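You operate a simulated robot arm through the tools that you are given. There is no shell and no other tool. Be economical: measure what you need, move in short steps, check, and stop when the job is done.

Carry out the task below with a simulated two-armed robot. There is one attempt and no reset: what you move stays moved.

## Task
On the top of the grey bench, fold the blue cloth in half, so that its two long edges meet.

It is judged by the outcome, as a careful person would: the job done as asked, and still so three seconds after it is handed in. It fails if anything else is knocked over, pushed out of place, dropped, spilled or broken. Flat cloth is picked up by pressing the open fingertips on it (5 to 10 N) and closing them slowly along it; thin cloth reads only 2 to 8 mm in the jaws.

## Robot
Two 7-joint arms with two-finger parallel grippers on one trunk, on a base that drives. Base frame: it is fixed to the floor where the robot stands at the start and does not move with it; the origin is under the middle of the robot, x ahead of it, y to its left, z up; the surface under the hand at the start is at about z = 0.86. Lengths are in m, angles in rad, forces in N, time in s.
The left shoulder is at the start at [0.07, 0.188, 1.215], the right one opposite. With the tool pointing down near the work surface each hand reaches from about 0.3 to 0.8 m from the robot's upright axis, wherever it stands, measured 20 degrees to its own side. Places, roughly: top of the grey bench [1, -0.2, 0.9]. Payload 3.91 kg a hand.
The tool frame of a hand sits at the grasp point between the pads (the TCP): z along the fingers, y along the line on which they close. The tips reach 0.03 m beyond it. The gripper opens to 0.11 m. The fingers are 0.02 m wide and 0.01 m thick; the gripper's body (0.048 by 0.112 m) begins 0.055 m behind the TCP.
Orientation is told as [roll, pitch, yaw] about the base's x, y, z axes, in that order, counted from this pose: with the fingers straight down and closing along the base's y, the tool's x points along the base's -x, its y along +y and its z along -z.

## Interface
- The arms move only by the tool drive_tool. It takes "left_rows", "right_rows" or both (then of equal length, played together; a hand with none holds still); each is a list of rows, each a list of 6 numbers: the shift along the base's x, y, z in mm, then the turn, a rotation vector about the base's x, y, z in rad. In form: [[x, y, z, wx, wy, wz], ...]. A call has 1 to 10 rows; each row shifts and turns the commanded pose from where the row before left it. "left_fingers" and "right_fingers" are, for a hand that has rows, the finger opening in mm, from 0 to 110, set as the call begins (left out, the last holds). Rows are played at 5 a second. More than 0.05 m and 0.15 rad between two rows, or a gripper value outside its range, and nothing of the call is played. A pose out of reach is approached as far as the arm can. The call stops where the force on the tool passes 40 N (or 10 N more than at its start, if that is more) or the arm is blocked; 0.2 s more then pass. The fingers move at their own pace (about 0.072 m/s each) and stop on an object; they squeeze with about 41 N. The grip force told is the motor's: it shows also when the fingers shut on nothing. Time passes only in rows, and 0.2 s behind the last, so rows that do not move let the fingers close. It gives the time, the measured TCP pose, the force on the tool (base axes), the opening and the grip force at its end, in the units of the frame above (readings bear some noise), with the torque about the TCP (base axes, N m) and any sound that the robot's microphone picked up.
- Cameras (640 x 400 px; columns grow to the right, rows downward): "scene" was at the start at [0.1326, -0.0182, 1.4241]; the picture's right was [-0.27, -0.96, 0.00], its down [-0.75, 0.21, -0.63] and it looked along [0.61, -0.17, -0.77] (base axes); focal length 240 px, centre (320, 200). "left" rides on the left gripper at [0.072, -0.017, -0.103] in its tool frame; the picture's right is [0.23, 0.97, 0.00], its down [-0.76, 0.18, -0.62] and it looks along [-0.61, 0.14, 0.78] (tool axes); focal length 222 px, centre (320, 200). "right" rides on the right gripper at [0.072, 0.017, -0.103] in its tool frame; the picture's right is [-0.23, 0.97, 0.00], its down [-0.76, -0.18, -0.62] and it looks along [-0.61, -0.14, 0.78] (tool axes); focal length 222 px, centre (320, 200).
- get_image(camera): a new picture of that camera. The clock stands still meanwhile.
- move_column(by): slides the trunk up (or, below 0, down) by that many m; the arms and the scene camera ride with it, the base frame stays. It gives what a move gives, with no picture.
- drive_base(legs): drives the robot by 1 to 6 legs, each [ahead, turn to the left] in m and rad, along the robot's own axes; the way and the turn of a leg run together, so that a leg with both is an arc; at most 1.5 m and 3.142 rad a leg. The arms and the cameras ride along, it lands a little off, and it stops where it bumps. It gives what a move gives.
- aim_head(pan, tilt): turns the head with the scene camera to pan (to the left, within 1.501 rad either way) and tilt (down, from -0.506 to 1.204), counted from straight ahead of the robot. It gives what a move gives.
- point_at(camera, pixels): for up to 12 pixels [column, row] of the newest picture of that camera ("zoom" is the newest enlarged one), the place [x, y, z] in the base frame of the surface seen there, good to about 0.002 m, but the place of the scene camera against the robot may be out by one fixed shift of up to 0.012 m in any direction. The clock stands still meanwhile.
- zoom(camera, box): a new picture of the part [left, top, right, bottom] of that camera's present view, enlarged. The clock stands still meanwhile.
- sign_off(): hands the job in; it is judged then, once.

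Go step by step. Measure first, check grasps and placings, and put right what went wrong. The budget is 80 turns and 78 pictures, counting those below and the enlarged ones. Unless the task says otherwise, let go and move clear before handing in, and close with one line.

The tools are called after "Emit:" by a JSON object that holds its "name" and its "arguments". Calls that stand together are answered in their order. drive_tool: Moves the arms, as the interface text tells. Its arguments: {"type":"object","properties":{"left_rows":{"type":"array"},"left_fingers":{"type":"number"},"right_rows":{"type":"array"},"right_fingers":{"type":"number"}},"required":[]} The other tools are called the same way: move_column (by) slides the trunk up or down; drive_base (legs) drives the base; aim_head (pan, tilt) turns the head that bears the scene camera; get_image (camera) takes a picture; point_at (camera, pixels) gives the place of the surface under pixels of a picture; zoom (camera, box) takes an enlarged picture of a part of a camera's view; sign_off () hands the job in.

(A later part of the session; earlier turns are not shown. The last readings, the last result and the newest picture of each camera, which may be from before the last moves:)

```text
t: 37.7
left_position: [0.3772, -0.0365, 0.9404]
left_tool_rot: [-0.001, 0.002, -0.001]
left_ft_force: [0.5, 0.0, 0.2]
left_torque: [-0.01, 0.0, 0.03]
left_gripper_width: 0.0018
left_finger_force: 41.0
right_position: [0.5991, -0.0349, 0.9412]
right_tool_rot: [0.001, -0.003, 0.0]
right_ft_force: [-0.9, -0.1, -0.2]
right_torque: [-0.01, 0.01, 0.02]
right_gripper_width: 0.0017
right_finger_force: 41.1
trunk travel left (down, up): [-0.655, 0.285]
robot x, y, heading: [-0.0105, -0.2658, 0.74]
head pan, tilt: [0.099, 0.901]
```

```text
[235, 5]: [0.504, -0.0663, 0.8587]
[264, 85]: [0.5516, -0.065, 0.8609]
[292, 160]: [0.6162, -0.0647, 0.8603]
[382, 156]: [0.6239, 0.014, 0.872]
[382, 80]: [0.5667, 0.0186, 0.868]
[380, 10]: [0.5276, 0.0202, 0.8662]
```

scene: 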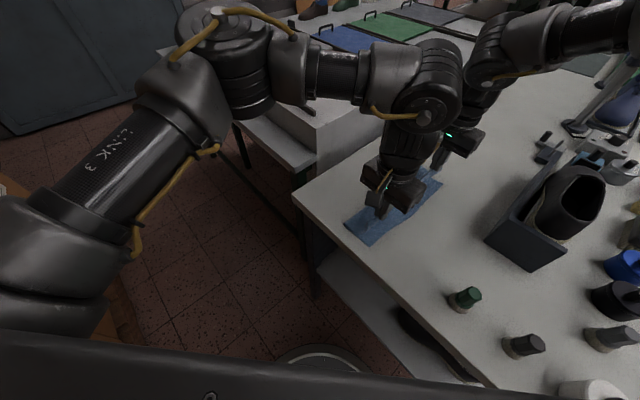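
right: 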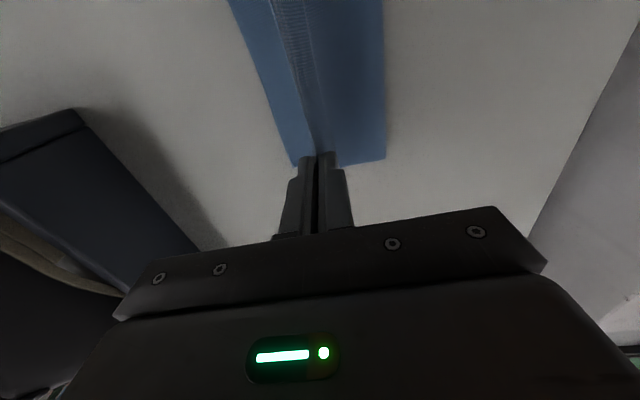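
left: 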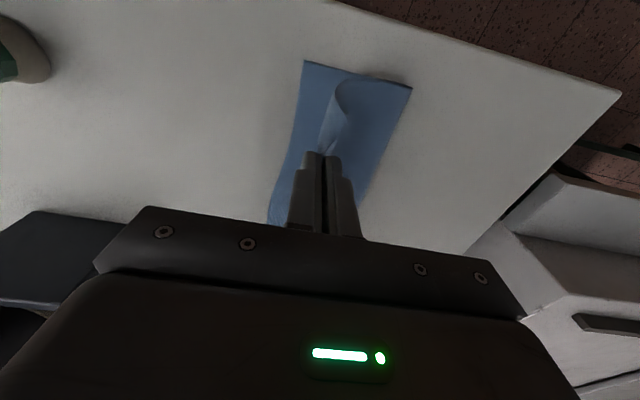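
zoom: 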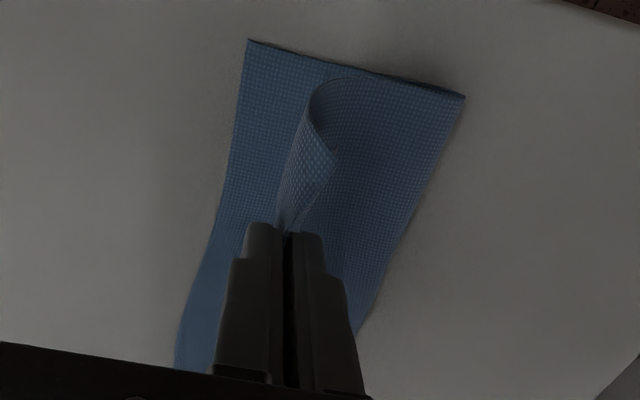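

The lower edge is at y≈-0.057 (near) and -0.065 (far). The flap's lip hangs inward, so I overshoot outward while lowering, then come back a little so that the lip lies outward.

Emit:
{"name": "drive_tool", "arguments": {"left_rows": [[0, -18, -10, 0, 0, 0], [0, -20, -10, 0, 0, 0], [0, -4, -8, 0, 0, 0], [0, 0, -7, 0, 0, 0], [0, 8, -4, 0, 0, 0], [0, 8, -3, 0, 0, 0], [0, 6, -2, 0, 0, 0], [0, 0, 0, 0, 0, 0]], "right_rows": [[0, -20, -10, 0, 0, 0], [0, -22, -10, 0, 0, 0], [0, -7, -8, 0, 0, 0], [0, 0, -7, 0, 0, 0], [0, 8, -4, 0, 0, 0], [0, 8, -3, 0, 0, 0], [0, 6, -2, 0, 0, 0], [0, 0, 0, 0, 0, 0]]}}

Emit:
{"name": "zoom", "arguments": {"camera": "left", "box": [200, 20, 500, 220]}}

Emit:
{"name": "zoom", "arguments": {"camera": "right", "box": [170, 0, 470, 200]}}

```text
t: 39.5
left_position: [0.3778, -0.0551, 0.8982]
left_tool_rot: [0.001, 0.002, 0.0]
left_ft_force: [1.9, -0.1, 0.7]
left_torque: [-0.02, -0.06, 0.04]
left_gripper_width: 0.0017
left_finger_force: 40.5
right_position: [0.5987, -0.0624, 0.8967]
right_tool_rot: [0.0, 0.0, 0.0]
right_ft_force: [-1.4, 0.6, 0.6]
right_torque: [-0.03, 0.04, -0.01]
right_gripper_width: 0.0014
right_finger_force: 41.1
trunk travel left (down, up): [-0.655, 0.285]
robot x, y, heading: [-0.007, -0.263, 0.745]
head pan, tilt: [0.099, 0.901]
```

```text
2.00 times, centred on (350, 120) of left
```

zoom: 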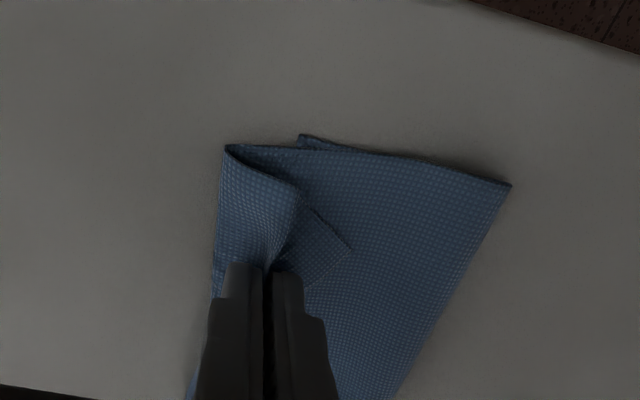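

```text
2.00 times, centred on (320, 100) of right
```

zoom: 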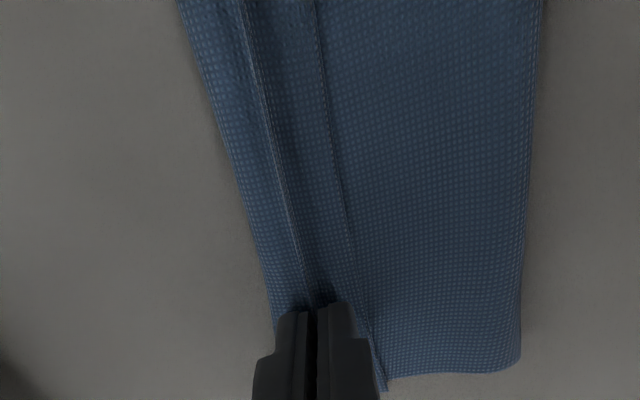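

Looking closely, the lip outside each pinch (left zoom (320,250), right strip from (320,0) to (375,370)) has ended up flipped on top, pointing back. I open gently and lift straight up to see how it relaxes.

Emit:
{"name": "drive_tool", "arguments": {"left_rows": [[0, 0, 0, 0, 0, 0], [0, 0, 0, 0, 0, 0], [0, 0, 10, 0, 0, 0], [0, 0, 30, 0, 0, 0], [0, 0, 40, 0, 0, 0]], "right_rows": [[0, 0, 0, 0, 0, 0], [0, 0, 0, 0, 0, 0], [0, 0, 10, 0, 0, 0], [0, 0, 30, 0, 0, 0], [0, 0, 40, 0, 0, 0]], "left_fingers": 24, "right_fingers": 24}}

Emit:
{"name": "get_image", "arguments": {"camera": "left"}}

Emit:
{"name": "get_image", "arguments": {"camera": "right"}}

```text
t: 40.7
left_position: [0.376, -0.0563, 0.9787]
left_tool_rot: [0.0, 0.001, 0.001]
left_ft_force: [-0.6, -0.3, 0.4]
left_torque: [0.01, -0.03, 0.0]
left_gripper_width: 0.0239
left_finger_force: 0.0
right_position: [0.6007, -0.0623, 0.9806]
right_tool_rot: [0.002, -0.002, -0.001]
right_ft_force: [-0.5, 0.0, 0.0]
right_torque: [0.03, -0.03, -0.03]
right_gripper_width: 0.0241
right_finger_force: 0.1
trunk travel left (down, up): [-0.655, 0.285]
robot x, y, heading: [-0.0073, -0.2655, 0.743]
head pan, tilt: [0.099, 0.901]
```

```text
46 pictures are left
```

left: 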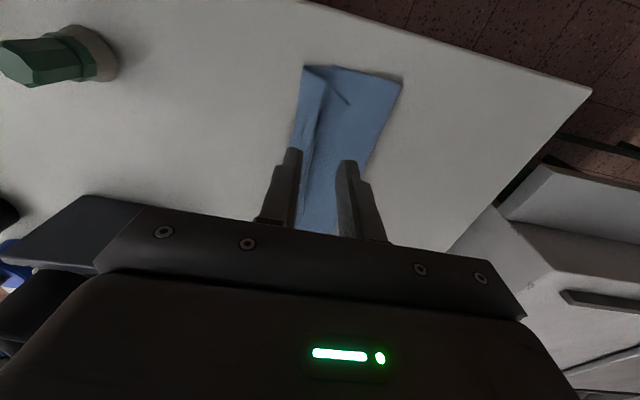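

```text
45 pictures are left
```

right: 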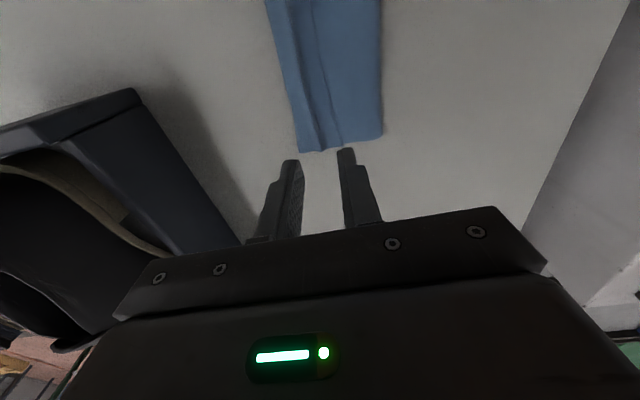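

I lift clear and shift the left hand aside to get a full view of the cloth.

Emit:
{"name": "drive_tool", "arguments": {"left_rows": [[-10, 30, 20, 0, 0, 0], [-10, 40, 20, 0, 0, 0], [-10, 40, 20, 0, 0, 0], [-10, 40, 20, 0, 0, 0], [-10, 40, 0, 0, 0, 0]], "right_rows": [[0, 0, 30, 0, 0, 0], [0, 0, 30, 0, 0, 0], [0, 0, 30, 0, 0, 0], [0, 0, 0, 0, 0, 0], [0, 0, 0, 0, 0, 0]]}}

Emit:
{"name": "zoom", "arguments": {"camera": "scene", "box": [310, 140, 470, 260]}}

Emit:
{"name": "zoom", "arguments": {"camera": "right", "box": [180, 0, 480, 200]}}

```text
t: 41.9
left_position: [0.3267, 0.1347, 1.0571]
left_tool_rot: [-0.001, 0.002, 0.001]
left_ft_force: [-1.2, -0.3, 0.4]
left_torque: [0.01, -0.04, 0.02]
left_gripper_width: 0.0243
left_finger_force: 0.0
right_position: [0.5974, -0.0613, 1.0673]
right_tool_rot: [0.0, 0.0, 0.001]
right_ft_force: [-0.2, 0.0, 0.5]
right_torque: [-0.03, 0.01, -0.01]
right_gripper_width: 0.024
right_finger_force: 0.1
trunk travel left (down, up): [-0.655, 0.285]
robot x, y, heading: [-0.0113, -0.2656, 0.744]
head pan, tilt: [0.099, 0.901]
```

```text
3.33 times, centred on (390, 200) of scene
```

zoom: 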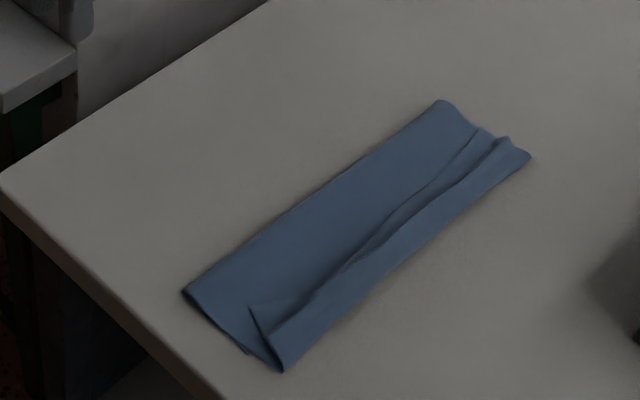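

```text
2.00 times, centred on (330, 100) of right
```

zoom: 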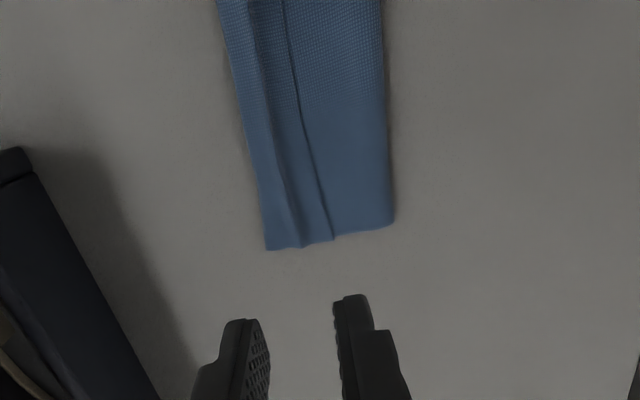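

The fold is made but a lip of ~25 mm is turned back on top all along. I measure the lip's free edge, the packet's outer side and the fold side.

Emit:
{"name": "point_at", "arguments": {"camera": "zoom", "pixels": [[252, 120], [266, 240], [275, 130], [290, 215], [296, 90], [316, 180], [330, 232], [384, 100], [390, 215], [235, 40], [285, 20], [380, 20]]}}

Emit:
{"name": "get_image", "arguments": {"camera": "left"}}

```text
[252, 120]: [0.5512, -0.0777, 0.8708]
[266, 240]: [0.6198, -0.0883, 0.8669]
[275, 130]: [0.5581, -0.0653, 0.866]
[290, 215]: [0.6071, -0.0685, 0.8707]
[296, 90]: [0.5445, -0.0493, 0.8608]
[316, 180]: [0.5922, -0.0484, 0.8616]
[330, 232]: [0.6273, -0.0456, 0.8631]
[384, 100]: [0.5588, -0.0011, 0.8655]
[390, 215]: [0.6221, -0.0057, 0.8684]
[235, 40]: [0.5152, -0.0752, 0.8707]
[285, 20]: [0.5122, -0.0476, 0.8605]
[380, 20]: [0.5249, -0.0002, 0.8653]
```

```text
42 pictures are left
```

left: 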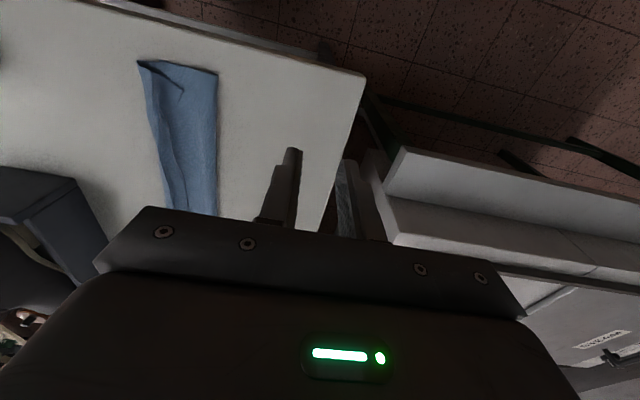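

The flap overshot and its rim is doubled back, because pinching across the edge leaves a lip. I'll re-grip the free rim (y≈-0.047) with the fingers closing along x, like a peg right on the edge, so no lip forms. First I turn both hands by +90°.

Emit:
{"name": "drive_tool", "arguments": {"left_rows": [[5, 0, 0, 0, 0, 0.15], [5, 0, 0, 0, 0, 0.15], [5, 0, 0, 0, 0, 0.15], [5, 0, 0, 0, 0, 0.15], [5, 0, 0, 0, 0, 0.15], [5, 0, 0, 0, 0, 0.15], [5, 0, 0, 0, 0, 0.15], [5, 0, 0, 0, 0, 0.15], [5, 0, 0, 0, 0, 0.15], [5, 0, 0, 0, 0, 0.15]], "right_rows": [[0, 0, 0, 0, 0, 0.15], [0, 0, 0, 0, 0, 0.15], [0, 0, 0, 0, 0, 0.15], [0, 0, 0, 0, 0, 0.15], [0, 0, 0, 0, 0, 0.15], [0, 0, 0, 0, 0, 0.15], [0, 0, 0, 0, 0, 0.15], [0, 0, 0, 0, 0, 0.15], [0, 0, 0, 0, 0, 0.15], [0, 0, 0, 0, 0, 0.15]]}}

```text
t: 44.1
left_position: [0.4371, 0.1713, 1.1006]
left_tool_rot: [-0.011, 0.005, 1.44]
left_ft_force: [-0.4, 0.9, -0.2]
left_torque: [0.0, -0.02, 0.0]
left_gripper_width: 0.0241
left_finger_force: 0.1
left hand out of reach, approached as far as the arm can: row 6, 7, 8, 9, 10
right_position: [0.2434, -0.0152, 1.0575]
right_tool_rot: [0.045, -0.013, 1.406]
right_ft_force: [0.1, 1.4, -0.3]
right_torque: [-0.03, -0.01, -0.01]
right_gripper_width: 0.0239
right_finger_force: 0.0
right hand out of reach, approached as far as the arm can: row 2, 3, 4, 5, 6, 7, 8, 9, 10
trunk travel left (down, up): [-0.655, 0.285]
robot x, y, heading: [-0.0069, -0.2632, 0.747]
head pan, tilt: [0.099, 0.901]
```

Positive yaw is out of reach for both (the right swung back). I undo it, turning both hands back the other way while returning them.

Emit:
{"name": "drive_tool", "arguments": {"left_rows": [[0, 0, 0, 0, 0, -0.14], [-5, 0, 0, 0, 0, -0.14], [-5, 0, 0, 0, 0, -0.14], [-5, 0, 0, 0, 0, -0.14], [-5, 0, 0, 0, 0, -0.14], [-10, 0, 0, 0, 0, -0.14], [-10, 0, 0, 0, 0, -0.14], [-10, 0, 0, 0, 0, -0.14], [0, 0, 0, 0, 0, -0.14], [0, 0, 0, 0, 0, -0.14]], "right_rows": [[32, -5, 0, 0, 0, -0.14], [36, -5, 0, 0, 0, -0.14], [36, -5, 0, 0, 0, -0.14], [36, -5, 0, 0, 0, -0.14], [36, -5, 0, 0, 0, -0.14], [36, -5, 0, 0, 0, -0.14], [36, -5, 0, 0, 0, -0.14], [36, -5, 0, 0, 0, -0.14], [36, -5, 0, 0, 0, -0.14], [36, 0, 0, 0, 0, -0.14]]}}

Emit:
{"name": "get_image", "arguments": {"camera": "scene"}}

```text
t: 46.3
left_position: [0.3902, 0.169, 1.0961]
left_tool_rot: [-0.005, 0.003, 0.035]
left_ft_force: [0.8, 0.8, 0.2]
left_torque: [0.03, 0.0, -0.03]
left_gripper_width: 0.0242
left_finger_force: 0.1
right_position: [0.5947, -0.0603, 1.049]
right_tool_rot: [0.01, 0.0, 0.03]
right_ft_force: [0.8, 0.5, -0.6]
right_torque: [-0.01, 0.04, -0.02]
right_gripper_width: 0.0241
right_finger_force: 0.0
trunk travel left (down, up): [-0.655, 0.285]
robot x, y, heading: [-0.0104, -0.2655, 0.742]
head pan, tilt: [0.099, 0.901]
```

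```text
41 pictures are left
```

scene: 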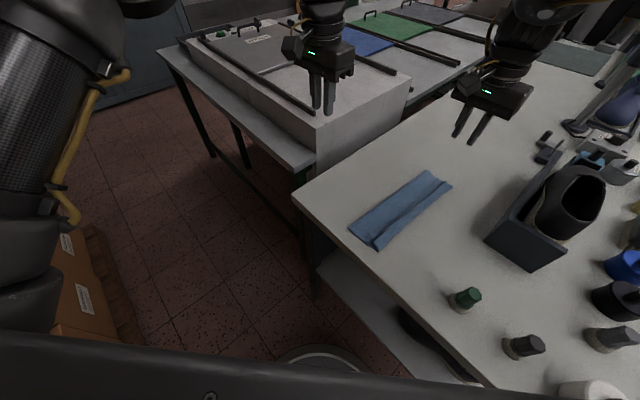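

Recovered. Now I turn both hands the other way, -0.75 rad first.

Emit:
{"name": "drive_tool", "arguments": {"left_rows": [[0, 0, 0, 0, 0, -0.15], [0, 0, 0, 0, 0, -0.15], [0, 0, 0, 0, 0, -0.15], [0, 0, 0, 0, 0, -0.15], [0, 0, 0, 0, 0, -0.15]], "right_rows": [[0, 0, 0, 0, 0, -0.15], [0, 0, 0, 0, 0, -0.15], [0, 0, 0, 0, 0, -0.15], [0, 0, 0, 0, 0, -0.15], [0, 0, 0, 0, 0, -0.15]]}}

Emit:
{"name": "drive_tool", "arguments": {"left_rows": [[0, 0, 0, 0, 0, -0.15], [0, 0, 0, 0, 0, -0.15], [0, 0, 0, 0, 0, -0.15], [0, 0, 0, 0, 0, -0.15], [0, 0, 0, 0, 0, -0.15]], "right_rows": [[0, 0, 0, 0, 0, -0.15], [0, 0, 0, 0, 0, -0.15], [0, 0, 0, 0, 0, -0.15], [0, 0, 0, 0, 0, -0.15], [0, 0, 0, 0, 0, -0.15]]}}

```text
t: 47.5
left_position: [0.3894, 0.1682, 1.0979]
left_tool_rot: [-0.007, 0.003, -0.716]
left_ft_force: [0.4, -0.5, -0.9]
left_torque: [0.0, -0.03, 0.04]
left_gripper_width: 0.0238
left_finger_force: 0.0
right_position: [0.594, -0.0613, 1.0486]
right_tool_rot: [0.01, 0.0, -0.721]
right_ft_force: [0.2, 1.0, -0.6]
right_torque: [-0.01, -0.01, 0.01]
right_gripper_width: 0.0239
right_finger_force: 0.1
trunk travel left (down, up): [-0.655, 0.285]
robot x, y, heading: [-0.0069, -0.2632, 0.743]
head pan, tilt: [0.099, 0.901]
```

```text
t: 48.7
left_position: [0.3893, 0.1677, 1.0975]
left_tool_rot: [-0.005, 0.003, -1.464]
left_ft_force: [-0.3, 0.5, -0.5]
left_torque: [0.03, -0.01, 0.0]
left_gripper_width: 0.024
left_finger_force: 0.0
right_position: [0.5947, -0.0625, 1.0505]
right_tool_rot: [0.009, -0.001, -1.469]
right_ft_force: [0.0, -0.2, 0.4]
right_torque: [0.0, 0.0, 0.04]
right_gripper_width: 0.0239
right_finger_force: 0.1
trunk travel left (down, up): [-0.655, 0.285]
robot x, y, heading: [-0.0069, -0.2647, 0.74]
head pan, tilt: [0.099, 0.901]
```

Both reach -1.47 rad. I move both over the rim and take close views.

Emit:
{"name": "drive_tool", "arguments": {"left_rows": [[0, -36, -19, 0, 0, -0.017], [0, -36, -19, 0, 0, -0.017], [0, -36, -19, 0, 0, -0.017], [0, -36, -19, 0, 0, -0.017], [0, -36, -19, 0, 0, -0.017], [0, -33, -19, 0, 0, -0.017]], "right_rows": [[0, 3, -12, 0, 0, -0.017], [0, 3, -12, 0, 0, -0.017], [0, 3, -12, 0, 0, -0.017], [0, 3, -12, 0, 0, -0.017], [0, 3, -12, 0, 0, -0.017], [0, 3, -12, 0, 0, -0.017]]}}

Emit:
{"name": "get_image", "arguments": {"camera": "left"}}

Emit:
{"name": "get_image", "arguments": {"camera": "right"}}

```text
t: 50.1
left_position: [0.3883, -0.0449, 0.9842]
left_tool_rot: [-0.008, 0.003, -1.562]
left_ft_force: [0.2, -0.3, 0.4]
left_torque: [0.03, 0.03, 0.02]
left_gripper_width: 0.0241
left_finger_force: 0.1
right_position: [0.5961, -0.045, 0.9769]
right_tool_rot: [0.008, 0.001, -1.569]
right_ft_force: [-0.3, -0.3, -0.6]
right_torque: [0.0, 0.01, -0.05]
right_gripper_width: 0.0238
right_finger_force: 0.0
trunk travel left (down, up): [-0.655, 0.285]
robot x, y, heading: [-0.0121, -0.2636, 0.744]
head pan, tilt: [0.099, 0.901]
```

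```text
40 pictures are left
```

left: 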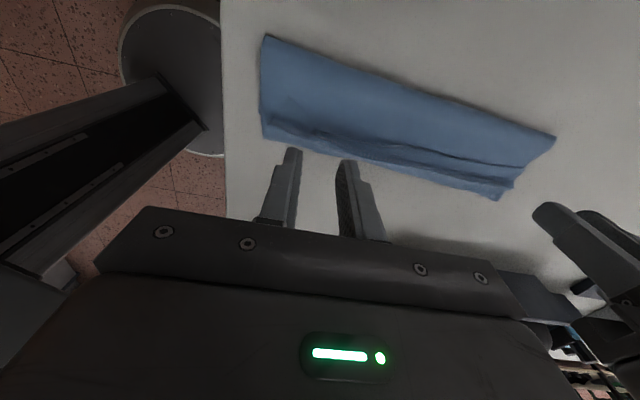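

```text
39 pictures are left
```

right: 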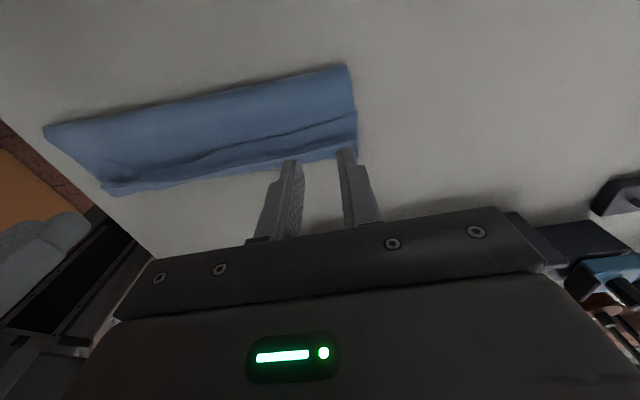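

Emit:
{"name": "zoom", "arguments": {"camera": "left", "box": [240, 20, 420, 160]}}

Emit:
{"name": "point_at", "arguments": {"camera": "left", "pixels": [[265, 40], [262, 132], [270, 98], [330, 130], [330, 148], [400, 150], [400, 168], [400, 85]]}}

Emit:
{"name": "zoom", "arguments": {"camera": "right", "box": [220, 50, 380, 180]}}

Emit:
{"name": "point_at", "arguments": {"camera": "right", "pixels": [[348, 68], [353, 109], [354, 152], [280, 138], [280, 158], [320, 120], [320, 154], [250, 165]]}}

```text
2.86 times, centred on (330, 90) of left
```

zoom: 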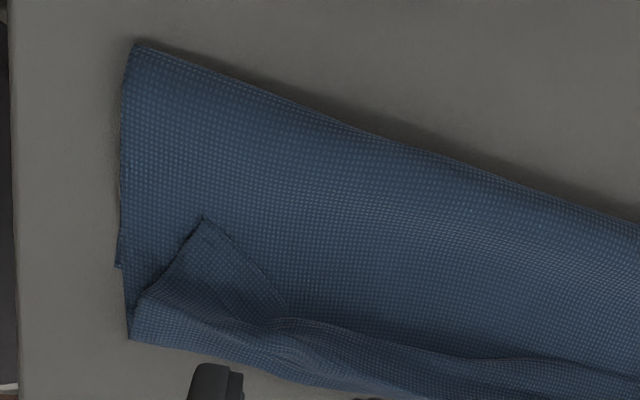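

```text
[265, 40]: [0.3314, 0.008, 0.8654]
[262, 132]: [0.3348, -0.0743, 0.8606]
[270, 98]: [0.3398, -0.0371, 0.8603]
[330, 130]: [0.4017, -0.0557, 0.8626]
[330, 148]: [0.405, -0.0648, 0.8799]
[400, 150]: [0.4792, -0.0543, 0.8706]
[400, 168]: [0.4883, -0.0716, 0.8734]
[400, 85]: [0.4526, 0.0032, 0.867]
```

```text
3.08 times, centred on (300, 115) of right
```

zoom: 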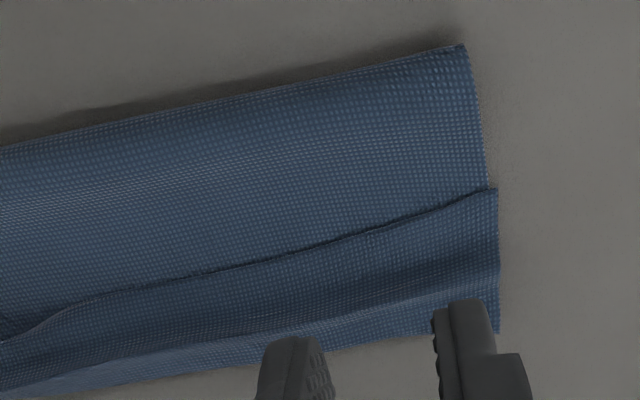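

```text
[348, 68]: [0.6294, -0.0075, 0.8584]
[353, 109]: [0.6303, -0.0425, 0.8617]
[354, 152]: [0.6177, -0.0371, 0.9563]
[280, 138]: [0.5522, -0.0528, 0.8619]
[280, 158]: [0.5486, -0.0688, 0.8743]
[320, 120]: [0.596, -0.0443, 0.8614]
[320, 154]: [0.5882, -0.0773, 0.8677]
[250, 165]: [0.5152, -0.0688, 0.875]
```

I pin down the near corner of the turned-back lip (left picture ≈(311,96)).

Emit:
{"name": "point_at", "arguments": {"camera": "left", "pixels": [[311, 97], [341, 127], [289, 120], [315, 112], [312, 104], [325, 113], [300, 112]]}}

Emit:
{"name": "point_at", "arguments": {"camera": "right", "pixels": [[330, 119], [310, 124], [300, 134], [330, 130], [340, 140], [310, 137]]}}

```text
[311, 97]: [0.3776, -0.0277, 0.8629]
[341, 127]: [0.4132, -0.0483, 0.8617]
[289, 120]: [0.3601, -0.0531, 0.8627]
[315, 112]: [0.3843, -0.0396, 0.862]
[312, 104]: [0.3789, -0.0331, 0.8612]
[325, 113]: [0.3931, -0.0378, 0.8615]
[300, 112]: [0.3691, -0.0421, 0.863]
```

```text
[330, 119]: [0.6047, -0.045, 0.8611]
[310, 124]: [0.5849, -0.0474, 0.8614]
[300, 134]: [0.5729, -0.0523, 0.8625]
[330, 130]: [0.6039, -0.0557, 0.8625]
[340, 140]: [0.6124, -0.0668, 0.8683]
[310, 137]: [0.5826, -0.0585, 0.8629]
```

Lip corner is at (0.378,-0.028); a spot at (0.385,-0.050) near and (0.600,-0.050) far is just inside the free rim. I tilt the hands 0.3 rad so that only the +y finger corners touch, opening 14 mm, and go down to just above.

Emit:
{"name": "drive_tool", "arguments": {"left_rows": [[-1, -2, -25, -0.1, 0, 0], [-1, -2, -25, -0.1, 0, 0], [-1, -2, -20, -0.1, 0, 0], [0, 0, -8, 0, 0, 0], [0, 0, 0, 0, 0, 0]], "right_rows": [[1, -2, -25, -0.1, 0, 0], [1, -2, -25, -0.1, 0, 0], [2, -2, -13, -0.1, 0, 0], [0, 0, -8, 0, 0, 0], [0, 0, 0, 0, 0, 0]], "left_fingers": 14, "right_fingers": 14}}

Emit:
{"name": "get_image", "arguments": {"camera": "left"}}

Emit:
{"name": "get_image", "arguments": {"camera": "right"}}

```text
t: 51.3
left_position: [0.3847, -0.049, 0.9063]
left_tool_rot: [-0.008, -0.297, -1.564]
left_ft_force: [0.3, -0.5, 0.1]
left_torque: [-0.03, 0.02, 0.01]
left_gripper_width: 0.014
left_finger_force: 0.1
right_position: [0.5987, -0.0492, 0.9065]
right_tool_rot: [0.01, -0.299, -1.569]
right_ft_force: [-0.6, -0.4, 0.9]
right_torque: [0.01, 0.0, -0.01]
right_gripper_width: 0.014
right_finger_force: 0.1
trunk travel left (down, up): [-0.655, 0.285]
robot x, y, heading: [-0.0096, -0.2618, 0.742]
head pan, tilt: [0.099, 0.901]
```

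```text
36 pictures are left
```

left: 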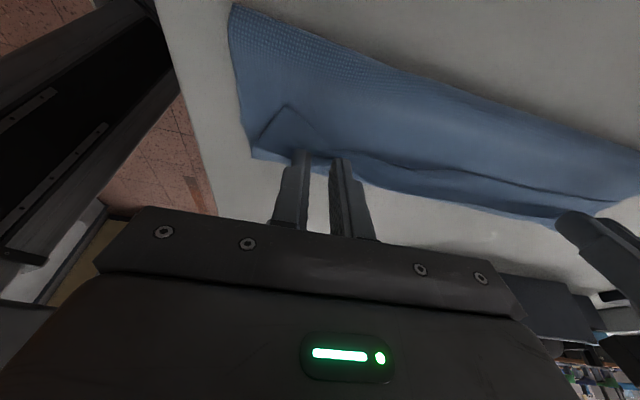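

```text
35 pictures are left
```

right: 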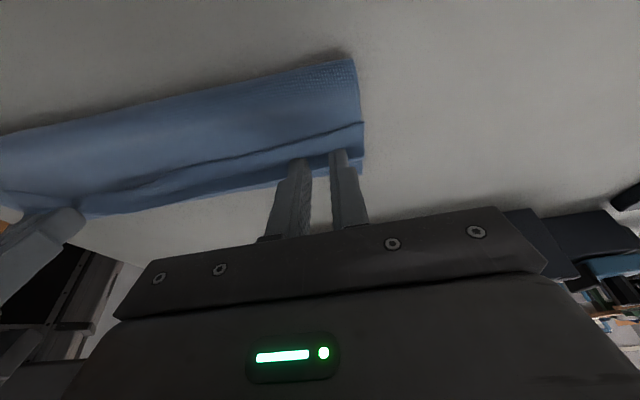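

Alignment looks right. I go down to first contact.

Emit:
{"name": "drive_tool", "arguments": {"left_rows": [[0, -1, -5, 0, 0, 0], [0, 0, -4, 0, 0, 0], [0, 0, -1.5, 0, 0, 0], [0, 0, 0, 0, 0, 0]], "right_rows": [[0, -1, -5, 0, 0, 0], [0, 0, -4, 0, 0, 0], [0, 0, -1.5, 0, 0, 0], [0, 0, 0, 0, 0, 0]]}}

```text
t: 52.3
left_position: [0.3849, -0.0529, 0.8938]
left_tool_rot: [-0.009, -0.296, -1.562]
left_ft_force: [0.2, 0.1, -0.3]
left_torque: [-0.03, 0.0, 0.0]
left_gripper_width: 0.0136
left_finger_force: 0.0
right_position: [0.5991, -0.0498, 0.8965]
right_tool_rot: [0.011, -0.301, -1.57]
right_ft_force: [-0.7, -0.8, -0.6]
right_torque: [0.01, 0.01, -0.01]
right_gripper_width: 0.0139
right_finger_force: 0.0
trunk travel left (down, up): [-0.655, 0.285]
robot x, y, heading: [-0.0091, -0.2641, 0.744]
head pan, tilt: [0.099, 0.901]
```

Emit:
{"name": "drive_tool", "arguments": {"left_rows": [[0, 0, -1, 0, 0, 0], [0, 0, -0.8, 0, 0, 0], [0, 0, 0, 0, 0, 0]], "right_rows": [[0, 0, -1.2, 0, 0, 0], [0, 0, -1, 0, 0, 0], [0, 0, 0, 0, 0, 0]]}}

```text
t: 53.1
left_position: [0.3858, -0.0524, 0.8925]
left_tool_rot: [-0.007, -0.297, -1.565]
left_ft_force: [0.7, 0.6, 6.7]
left_torque: [-0.04, 0.08, -0.04]
left_gripper_width: 0.0138
left_finger_force: 0.1
right_position: [0.5983, -0.0513, 0.8943]
right_tool_rot: [0.008, -0.3, -1.57]
right_ft_force: [0.1, -0.2, 0.3]
right_torque: [0.01, -0.02, 0.01]
right_gripper_width: 0.014
right_finger_force: 0.0
trunk travel left (down, up): [-0.655, 0.285]
robot x, y, heading: [-0.0103, -0.2634, 0.743]
head pan, tilt: [0.099, 0.901]
```

Left presses 6.7 N; the right needs a bit more.

Emit:
{"name": "drive_tool", "arguments": {"right_rows": [[0, 0, -1, 0, 0, 0], [0, 0, -0.5, 0, 0, 0], [0, 0, 0, 0, 0, 0]]}}

```text
t: 53.9
left_position: [0.3857, -0.0519, 0.8936]
left_tool_rot: [-0.007, -0.297, -1.564]
left_ft_force: [0.4, -0.1, 5.1]
left_torque: [0.05, -0.04, 0.01]
left_gripper_width: 0.0138
left_finger_force: 0.0
right_position: [0.5972, -0.0507, 0.8929]
right_tool_rot: [0.011, -0.3, -1.571]
right_ft_force: [2.3, 0.5, 12.1]
right_torque: [0.02, -0.05, 0.0]
right_gripper_width: 0.0139
right_finger_force: 0.2
trunk travel left (down, up): [-0.655, 0.285]
robot x, y, heading: [-0.0065, -0.2633, 0.741]
head pan, tilt: [0.099, 0.901]
```

Both press adequately (5 N and 12 N; I ease the right slightly). I close in steps.

Emit:
{"name": "drive_tool", "arguments": {"left_rows": [[0, 0, -0.2, 0, 0, 0], [0, 0, 0, 0, 0, 0]], "right_rows": [[0, 0, 0.3, 0, 0, 0], [0, 0, 0, 0, 0, 0]], "left_fingers": 9, "right_fingers": 9}}

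Emit:
{"name": "drive_tool", "arguments": {"left_rows": [[0, 0, 0, 0, 0, 0], [0, 0, 0, 0, 0, 0]], "right_rows": [[0, 0, 0, 0, 0, 0], [0, 0, 0, 0, 0, 0]], "left_fingers": 5, "right_fingers": 5}}

Emit:
{"name": "drive_tool", "arguments": {"left_rows": [[0, 0, 0, 0, 0, 0], [0, 0, 0, 0, 0, 0], [0, 0, 0, 0, 0, 0]], "right_rows": [[0, 0, 0, 0, 0, 0], [0, 0, 0, 0, 0, 0], [0, 0, 0, 0, 0, 0]], "left_fingers": 0, "right_fingers": 0}}

Emit:
{"name": "drive_tool", "arguments": {"left_rows": [[0, 0, 8, 0, 0, 0], [0, 1, 8, 0, 0, 0], [0, 3, 8, 0, 0, 0]], "right_rows": [[0, 0, 8, 0, 0, 0], [0, 1, 8, 0, 0, 0], [0, 3, 8, 0, 0, 0]]}}

Emit:
{"name": "get_image", "arguments": {"camera": "left"}}

Emit:
{"name": "get_image", "arguments": {"camera": "right"}}

```text
t: 54.5
left_position: [0.3841, -0.0519, 0.8934]
left_tool_rot: [-0.007, -0.297, -1.563]
left_ft_force: [-0.1, 0.1, 4.0]
left_torque: [-0.02, 0.01, -0.01]
left_gripper_width: 0.0087
left_finger_force: 0.2
right_position: [0.5981, -0.0513, 0.8926]
right_tool_rot: [0.01, -0.3, -1.569]
right_ft_force: [1.9, 1.8, 13.4]
right_torque: [0.07, -0.06, 0.02]
right_gripper_width: 0.01
right_finger_force: 1.0
trunk travel left (down, up): [-0.655, 0.285]
robot x, y, heading: [-0.0063, -0.2635, 0.748]
head pan, tilt: [0.099, 0.901]
```

```text
t: 55.1
left_position: [0.3853, -0.0523, 0.8933]
left_tool_rot: [-0.007, -0.297, -1.564]
left_ft_force: [0.7, 0.6, 4.5]
left_torque: [0.0, 0.01, -0.03]
left_gripper_width: 0.0046
left_finger_force: 0.1
right_position: [0.5967, -0.0519, 0.8922]
right_tool_rot: [0.011, -0.3, -1.569]
right_ft_force: [-0.9, 0.1, 12.2]
right_torque: [0.02, 0.03, 0.02]
right_gripper_width: 0.0034
right_finger_force: 0.1
trunk travel left (down, up): [-0.655, 0.285]
robot x, y, heading: [-0.0074, -0.2593, 0.745]
head pan, tilt: [0.099, 0.901]
```

```text
t: 55.9
left_position: [0.3841, -0.0523, 0.8941]
left_tool_rot: [-0.006, -0.297, -1.565]
left_ft_force: [-1.7, 0.2, 3.7]
left_torque: [0.02, -0.02, -0.01]
left_gripper_width: 0.0
left_finger_force: 37.9
right_position: [0.5981, -0.0512, 0.8931]
right_tool_rot: [0.01, -0.3, -1.568]
right_ft_force: [-1.3, 0.0, 12.1]
right_torque: [-0.03, 0.03, 0.0]
right_gripper_width: 0.0001
right_finger_force: 37.5
trunk travel left (down, up): [-0.655, 0.285]
robot x, y, heading: [-0.0078, -0.2626, 0.741]
head pan, tilt: [0.099, 0.901]
```

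```text
t: 56.7
left_position: [0.3853, -0.0479, 0.9176]
left_tool_rot: [-0.009, -0.3, -1.564]
left_ft_force: [-0.1, 0.0, 1.1]
left_torque: [-0.03, 0.01, -0.02]
left_gripper_width: 0.0
left_finger_force: 37.5
right_position: [0.5992, -0.0466, 0.9156]
right_tool_rot: [0.008, -0.302, -1.566]
right_ft_force: [-1.1, -0.2, 0.1]
right_torque: [-0.02, -0.02, 0.01]
right_gripper_width: 0.0001
right_finger_force: 37.9
trunk travel left (down, up): [-0.655, 0.285]
robot x, y, heading: [-0.0071, -0.2597, 0.745]
head pan, tilt: [0.099, 0.901]
```

```text
34 pictures are left
```

left: 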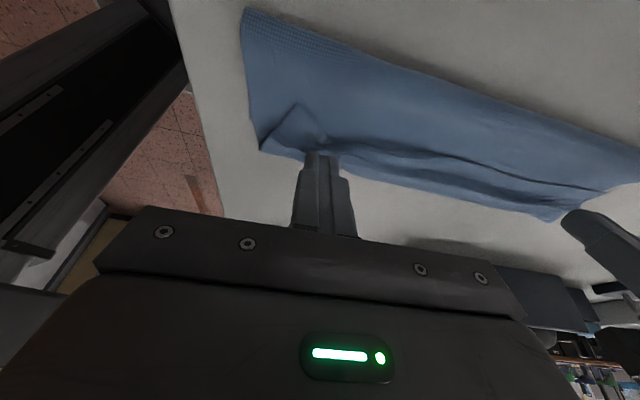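

```text
33 pictures are left
```

right: 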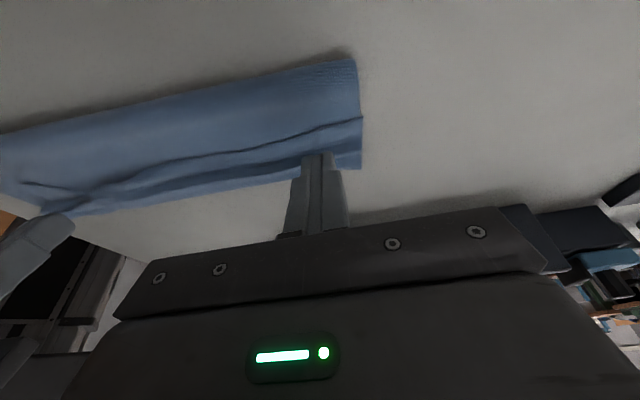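

Both jaws shut on nothing: the corner contact was too small. I retry with almost flat fingertips (tilt 0.1) and wider opening (26 mm), which gathered cloth well before.

Emit:
{"name": "drive_tool", "arguments": {"left_rows": [[1, 0, 8, 0.1, 0, 0], [2, -2, 0, 0.1, 0, 0], [0, 0, -20, 0, 0, 0], [0, 0, -10, 0, 0, 0], [0, 0, 0, 0, 0, 0]], "right_rows": [[0, 0, 8, 0.1, 0, 0], [0, -4, 0, 0.1, 0, 0], [0, 0, -18, 0, 0, 0], [0, 0, -10, 0, 0, 0], [0, 0, 0, 0, 0, 0]], "left_fingers": 26, "right_fingers": 26}}

Emit:
{"name": "drive_tool", "arguments": {"left_rows": [[0, 0, -1.5, 0, 0, 0], [0, 0, -1.5, 0, 0, 0], [0, 0, 0, 0, 0, 0]], "right_rows": [[0, 0, -1.5, 0, 0, 0], [0, 0, -1.5, 0, 0, 0], [0, 0, 0, 0, 0, 0]]}}

```text
t: 57.9
left_position: [0.3891, -0.0496, 0.8948]
left_tool_rot: [-0.006, -0.098, -1.563]
left_ft_force: [0.6, -0.4, 0.1]
left_torque: [-0.02, 0.0, 0.0]
left_gripper_width: 0.0259
left_finger_force: 0.1
right_position: [0.5991, -0.0514, 0.8955]
right_tool_rot: [0.009, -0.1, -1.569]
right_ft_force: [0.3, -0.2, 0.1]
right_torque: [-0.03, 0.02, 0.0]
right_gripper_width: 0.0259
right_finger_force: 0.1
trunk travel left (down, up): [-0.655, 0.285]
robot x, y, heading: [-0.0092, -0.2637, 0.741]
head pan, tilt: [0.099, 0.901]
```

```text
t: 58.7
left_position: [0.3881, -0.0501, 0.8918]
left_tool_rot: [-0.005, -0.099, -1.563]
left_ft_force: [0.4, 1.1, 6.4]
left_torque: [0.01, 0.02, -0.05]
left_gripper_width: 0.026
left_finger_force: 0.0
right_position: [0.5987, -0.051, 0.8932]
right_tool_rot: [0.01, -0.101, -1.569]
right_ft_force: [0.1, -0.4, 0.8]
right_torque: [-0.02, -0.04, -0.02]
right_gripper_width: 0.0259
right_finger_force: 0.0
trunk travel left (down, up): [-0.655, 0.285]
robot x, y, heading: [-0.0067, -0.2615, 0.746]
head pan, tilt: [0.099, 0.901]
```

Emit:
{"name": "drive_tool", "arguments": {"left_rows": [[0, 0, -0.4, 0, 0, 0], [0, 0, 0, 0, 0, 0], [0, 0, 0, 0, 0, 0]], "right_rows": [[0, 0, -1, 0, 0, 0], [0, 0, -0.8, 0, 0, 0], [0, 0, 0, 0, 0, 0]]}}

```text
t: 59.5
left_position: [0.3886, -0.0502, 0.8931]
left_tool_rot: [-0.006, -0.098, -1.563]
left_ft_force: [2.3, 0.9, 8.4]
left_torque: [0.05, 0.05, 0.01]
left_gripper_width: 0.0258
left_finger_force: 0.1
right_position: [0.5988, -0.0506, 0.8929]
right_tool_rot: [0.011, -0.098, -1.568]
right_ft_force: [2.0, 0.5, 10.5]
right_torque: [0.04, -0.04, -0.02]
right_gripper_width: 0.026
right_finger_force: 0.7
trunk travel left (down, up): [-0.655, 0.285]
robot x, y, heading: [-0.0075, -0.2618, 0.745]
head pan, tilt: [0.099, 0.901]
```

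Both press at 8–10 N. I close in steps and watch.

Emit:
{"name": "drive_tool", "arguments": {"left_rows": [[0, 0, 0, 0, 0, 0], [0, 0, 0, 0, 0, 0]], "right_rows": [[0, 0, 0, 0, 0, 0], [0, 0, 0, 0, 0, 0]], "left_fingers": 20, "right_fingers": 20}}

Emit:
{"name": "drive_tool", "arguments": {"left_rows": [[0, 0, 0, 0, 0, 0], [0, 0, 0, 0, 0, 0]], "right_rows": [[0, 0, 0, 0, 0, 0], [0, 0, 0, 0, 0, 0]], "left_fingers": 14, "right_fingers": 14}}

Emit:
{"name": "drive_tool", "arguments": {"left_rows": [[0, 0, -0.3, 0, 0, 0], [0, 0, 0, 0, 0, 0]], "right_rows": [[0, 0, 0, 0, 0, 0], [0, 0, 0, 0, 0, 0]], "left_fingers": 8, "right_fingers": 8}}

Emit:
{"name": "drive_tool", "arguments": {"left_rows": [[0, 0, 0, 0, 0, 0], [0, 0, 0, 0, 0, 0], [0, 0, 0, 0, 0, 0]], "right_rows": [[0, 0, 0, 0, 0, 0], [0, 0, 0, 0, 0, 0], [0, 0, 0, 0, 0, 0]], "left_fingers": 0, "right_fingers": 0}}

Emit:
{"name": "drive_tool", "arguments": {"left_rows": [[0, 0, 8, 0, 0, 0], [0, 2, 8, 0, 0, 0], [0, 4, 8, 0, 0, 0]], "right_rows": [[0, 0, 8, 0, 0, 0], [0, 2, 8, 0, 0, 0], [0, 4, 8, 0, 0, 0]]}}

Emit:
{"name": "get_image", "arguments": {"camera": "left"}}

Emit:
{"name": "get_image", "arguments": {"camera": "right"}}

```text
t: 60.1
left_position: [0.3885, -0.0515, 0.8925]
left_tool_rot: [-0.003, -0.096, -1.564]
left_ft_force: [0.8, 0.4, 8.4]
left_torque: [0.01, 0.02, 0.0]
left_gripper_width: 0.0201
left_finger_force: 0.4
right_position: [0.5969, -0.0513, 0.8922]
right_tool_rot: [0.011, -0.1, -1.569]
right_ft_force: [-1.4, 0.4, 11.6]
right_torque: [0.05, -0.07, -0.06]
right_gripper_width: 0.019
right_finger_force: 0.0
trunk travel left (down, up): [-0.655, 0.285]
robot x, y, heading: [-0.0114, -0.2584, 0.743]
head pan, tilt: [0.099, 0.901]
```

```text
t: 60.7
left_position: [0.388, -0.0502, 0.8927]
left_tool_rot: [-0.005, -0.095, -1.564]
left_ft_force: [1.2, -0.1, 7.3]
left_torque: [0.03, 0.02, 0.01]
left_gripper_width: 0.0136
left_finger_force: 0.1
right_position: [0.5978, -0.0509, 0.8915]
right_tool_rot: [0.01, -0.099, -1.568]
right_ft_force: [-1.3, 0.1, 13.7]
right_torque: [0.07, -0.01, 0.0]
right_gripper_width: 0.0147
right_finger_force: 0.8
trunk travel left (down, up): [-0.655, 0.285]
robot x, y, heading: [-0.0101, -0.2662, 0.744]
head pan, tilt: [0.099, 0.901]
```

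```text
t: 61.3
left_position: [0.3873, -0.0497, 0.8926]
left_tool_rot: [-0.002, -0.097, -1.564]
left_ft_force: [2.4, 1.3, 9.2]
left_torque: [0.02, 0.01, 0.0]
left_gripper_width: 0.0079
left_finger_force: 0.0
right_position: [0.5971, -0.0511, 0.8924]
right_tool_rot: [0.011, -0.099, -1.569]
right_ft_force: [-2.1, -1.1, 12.9]
right_torque: [0.05, 0.0, 0.0]
right_gripper_width: 0.0082
right_finger_force: 0.1
trunk travel left (down, up): [-0.655, 0.285]
robot x, y, heading: [-0.0081, -0.2645, 0.743]
head pan, tilt: [0.099, 0.901]
```

```text
t: 62.1
left_position: [0.3884, -0.0506, 0.8931]
left_tool_rot: [-0.007, -0.096, -1.564]
left_ft_force: [1.9, -0.3, 12.2]
left_torque: [0.02, 0.0, 0.0]
left_gripper_width: 0.0012
left_finger_force: 41.2
right_position: [0.5972, -0.0516, 0.8918]
right_tool_rot: [0.009, -0.101, -1.57]
right_ft_force: [-1.2, 0.8, 12.6]
right_torque: [0.02, -0.02, 0.04]
right_gripper_width: 0.0019
right_finger_force: 40.9
trunk travel left (down, up): [-0.655, 0.285]
robot x, y, heading: [-0.0042, -0.2634, 0.746]
head pan, tilt: [0.099, 0.901]
```

```text
t: 62.9
left_position: [0.3896, -0.0427, 0.9131]
left_tool_rot: [-0.006, -0.098, -1.564]
left_ft_force: [0.3, -0.1, -0.2]
left_torque: [0.01, 0.03, 0.03]
left_gripper_width: 0.0016
left_finger_force: 41.4
right_position: [0.5992, -0.044, 0.9148]
right_tool_rot: [0.009, -0.099, -1.569]
right_ft_force: [0.6, -0.1, -1.1]
right_torque: [-0.01, -0.03, 0.02]
right_gripper_width: 0.0016
right_finger_force: 40.9
trunk travel left (down, up): [-0.655, 0.285]
robot x, y, heading: [-0.0093, -0.2649, 0.742]
head pan, tilt: [0.099, 0.901]
```

```text
32 pictures are left
```

left: 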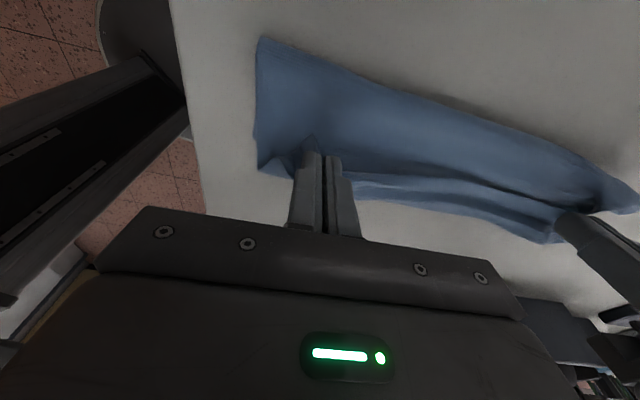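

```text
31 pictures are left
```

right: 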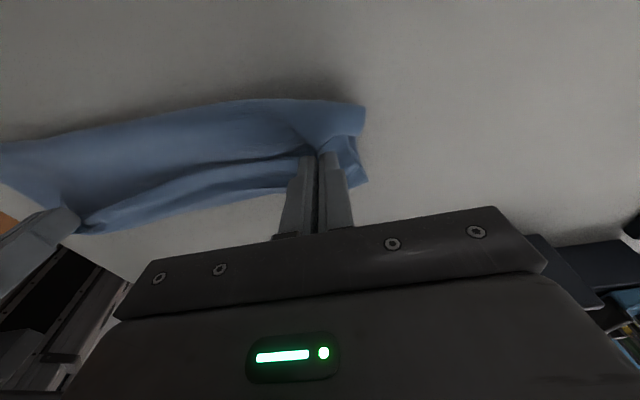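

Both jaws hold cloth (1.6 mm, as with the single-layer ridge before). I raise further, moving toward +y, to unroll the flap.

Emit:
{"name": "drive_tool", "arguments": {"left_rows": [[0, 6, 12, 0, 0, 0], [0, 10, 14, 0, 0, 0], [0, 14, 14, 0, 0, 0], [0, 16, 12, 0, 0, 0], [0, 16, 8, 0, 0, 0], [0, 0, 0, 0, 0, 0]], "right_rows": [[0, 6, 12, 0, 0, 0], [0, 10, 14, 0, 0, 0], [0, 14, 14, 0, 0, 0], [0, 16, 12, 0, 0, 0], [0, 16, 8, 0, 0, 0], [0, 0, 0, 0, 0, 0]]}}

Emit:
{"name": "get_image", "arguments": {"camera": "left"}}

Emit:
{"name": "get_image", "arguments": {"camera": "right"}}

Emit:
{"name": "zoom", "arguments": {"camera": "scene", "box": [300, 100, 500, 260]}}

```text
t: 64.3
left_position: [0.3897, 0.0164, 0.9749]
left_tool_rot: [-0.007, -0.096, -1.564]
left_ft_force: [-0.2, -0.8, 0.3]
left_torque: [0.03, 0.0, -0.01]
left_gripper_width: 0.0012
left_finger_force: 41.0
right_position: [0.5983, 0.0162, 0.9752]
right_tool_rot: [0.009, -0.099, -1.569]
right_ft_force: [0.6, -0.3, 0.5]
right_torque: [0.0, 0.0, -0.03]
right_gripper_width: 0.0014
right_finger_force: 40.5
trunk travel left (down, up): [-0.655, 0.285]
robot x, y, heading: [-0.0088, -0.2664, 0.741]
head pan, tilt: [0.099, 0.901]
```

```text
30 pictures are left
```

left: 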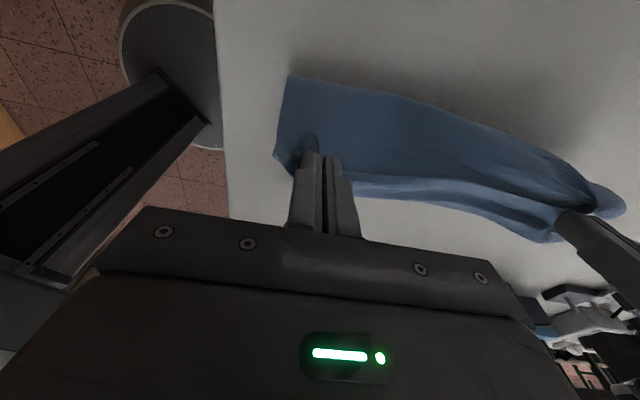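

```text
29 pictures are left
```

right: 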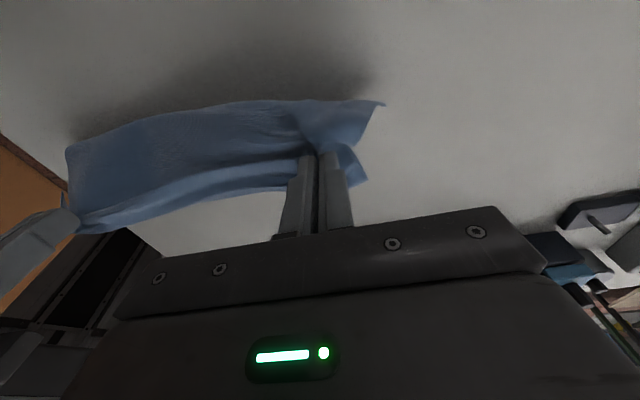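

```text
2.50 times, centred on (400, 180) of scene
```

zoom: 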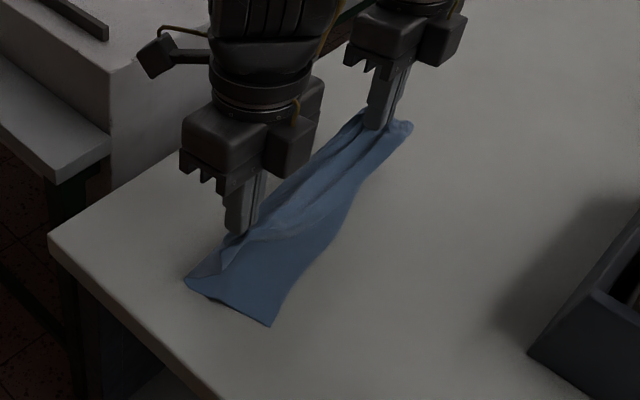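

The cloth hangs from both grips, but it's unclear whether the layer under the lip came along. I zoom on both ends to see the layers.

Emit:
{"name": "zoom", "arguments": {"camera": "left", "box": [250, 60, 410, 200]}}

Emit:
{"name": "zoom", "arguments": {"camera": "right", "box": [240, 80, 400, 200]}}

Emit:
{"name": "zoom", "arguments": {"camera": "scene", "box": [360, 160, 440, 240]}}

```text
2.86 times, centred on (330, 130) of left
```

zoom: 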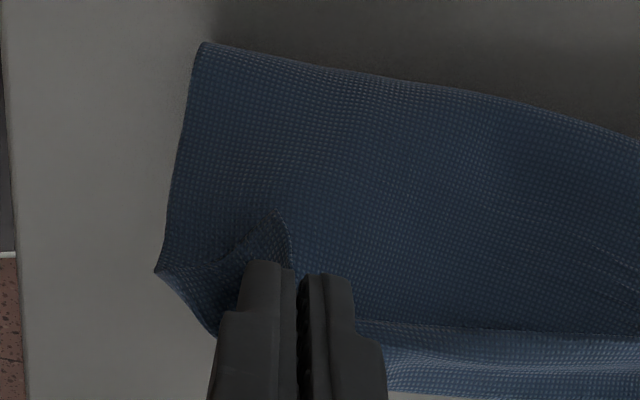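

```text
3.33 times, centred on (320, 140) of right
```

zoom: 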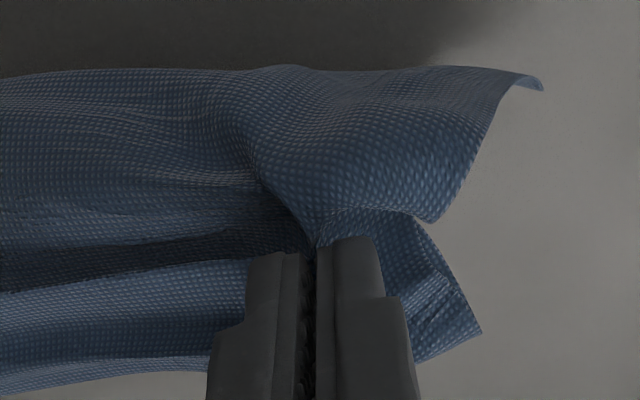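

```text
5.00 times, centred on (400, 200) of scene
```

zoom: 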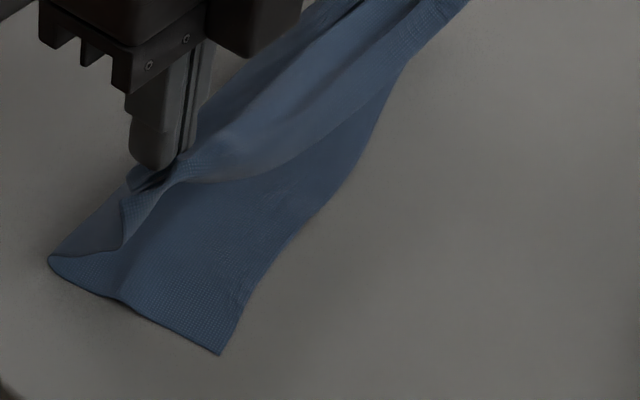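

The near end is good: the lower layer lies flat and the flap rises from the fold to the jaws. I move the hands to y≈0.05 so the flap hangs vertically above the proper fold line, and look again.

Emit:
{"name": "drive_tool", "arguments": {"left_rows": [[0, 12, 6, 0, 0, 0], [0, 12, 5, 0, 0, 0], [0, 10, 0, 0, 0, 0], [0, 0, 0, 0, 0, 0], [0, 0, 0, 0, 0, 0]], "right_rows": [[0, 12, 6, 0, 0, 0], [0, 12, 5, 0, 0, 0], [0, 10, 0, 0, 0, 0], [0, 0, 0, 0, 0, 0], [0, 0, 0, 0, 0, 0]]}}

Emit:
{"name": "zoom", "arguments": {"camera": "scene", "box": [320, 120, 480, 240]}}

Emit:
{"name": "point_at", "arguments": {"camera": "zoom", "pixels": [[260, 250], [280, 320], [200, 290], [320, 270], [400, 160], [340, 200], [420, 120], [460, 90]]}}

Emit:
{"name": "zoom", "arguments": {"camera": "right", "box": [100, 60, 420, 220]}}

```text
t: 65.5
left_position: [0.3889, 0.0524, 0.9861]
left_tool_rot: [-0.008, -0.098, -1.564]
left_ft_force: [-1.1, 0.7, -0.1]
left_torque: [0.04, 0.02, -0.04]
left_gripper_width: 0.0012
left_finger_force: 40.7
right_position: [0.5998, 0.0517, 0.9855]
right_tool_rot: [0.01, -0.099, -1.567]
right_ft_force: [-0.3, -0.3, 0.2]
right_torque: [-0.04, -0.05, 0.01]
right_gripper_width: 0.0014
right_finger_force: 41.2
trunk travel left (down, up): [-0.655, 0.285]
robot x, y, heading: [-0.0096, -0.2642, 0.743]
head pan, tilt: [0.099, 0.901]
```

```text
3.33 times, centred on (400, 180) of scene
```

zoom: 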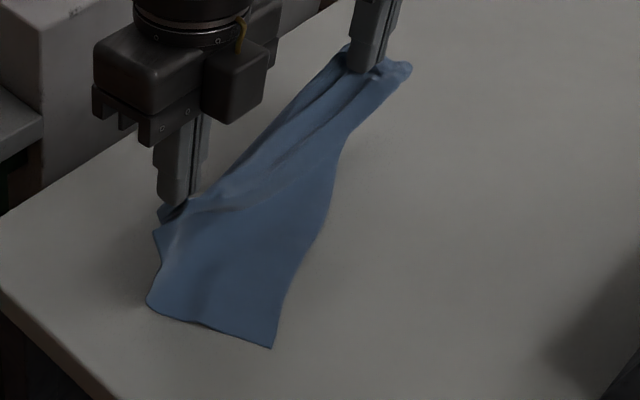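

```text
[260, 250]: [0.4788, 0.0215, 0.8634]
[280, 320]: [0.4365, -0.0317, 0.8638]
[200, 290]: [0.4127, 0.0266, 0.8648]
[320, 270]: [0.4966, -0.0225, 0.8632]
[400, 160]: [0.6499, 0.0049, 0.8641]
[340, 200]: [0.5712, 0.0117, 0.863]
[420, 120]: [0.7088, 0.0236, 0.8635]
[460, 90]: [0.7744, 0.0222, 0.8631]
```

```text
2.00 times, centred on (260, 140) of right
```

zoom: 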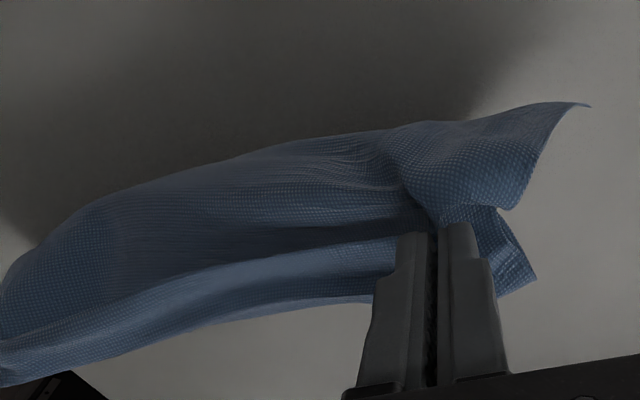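

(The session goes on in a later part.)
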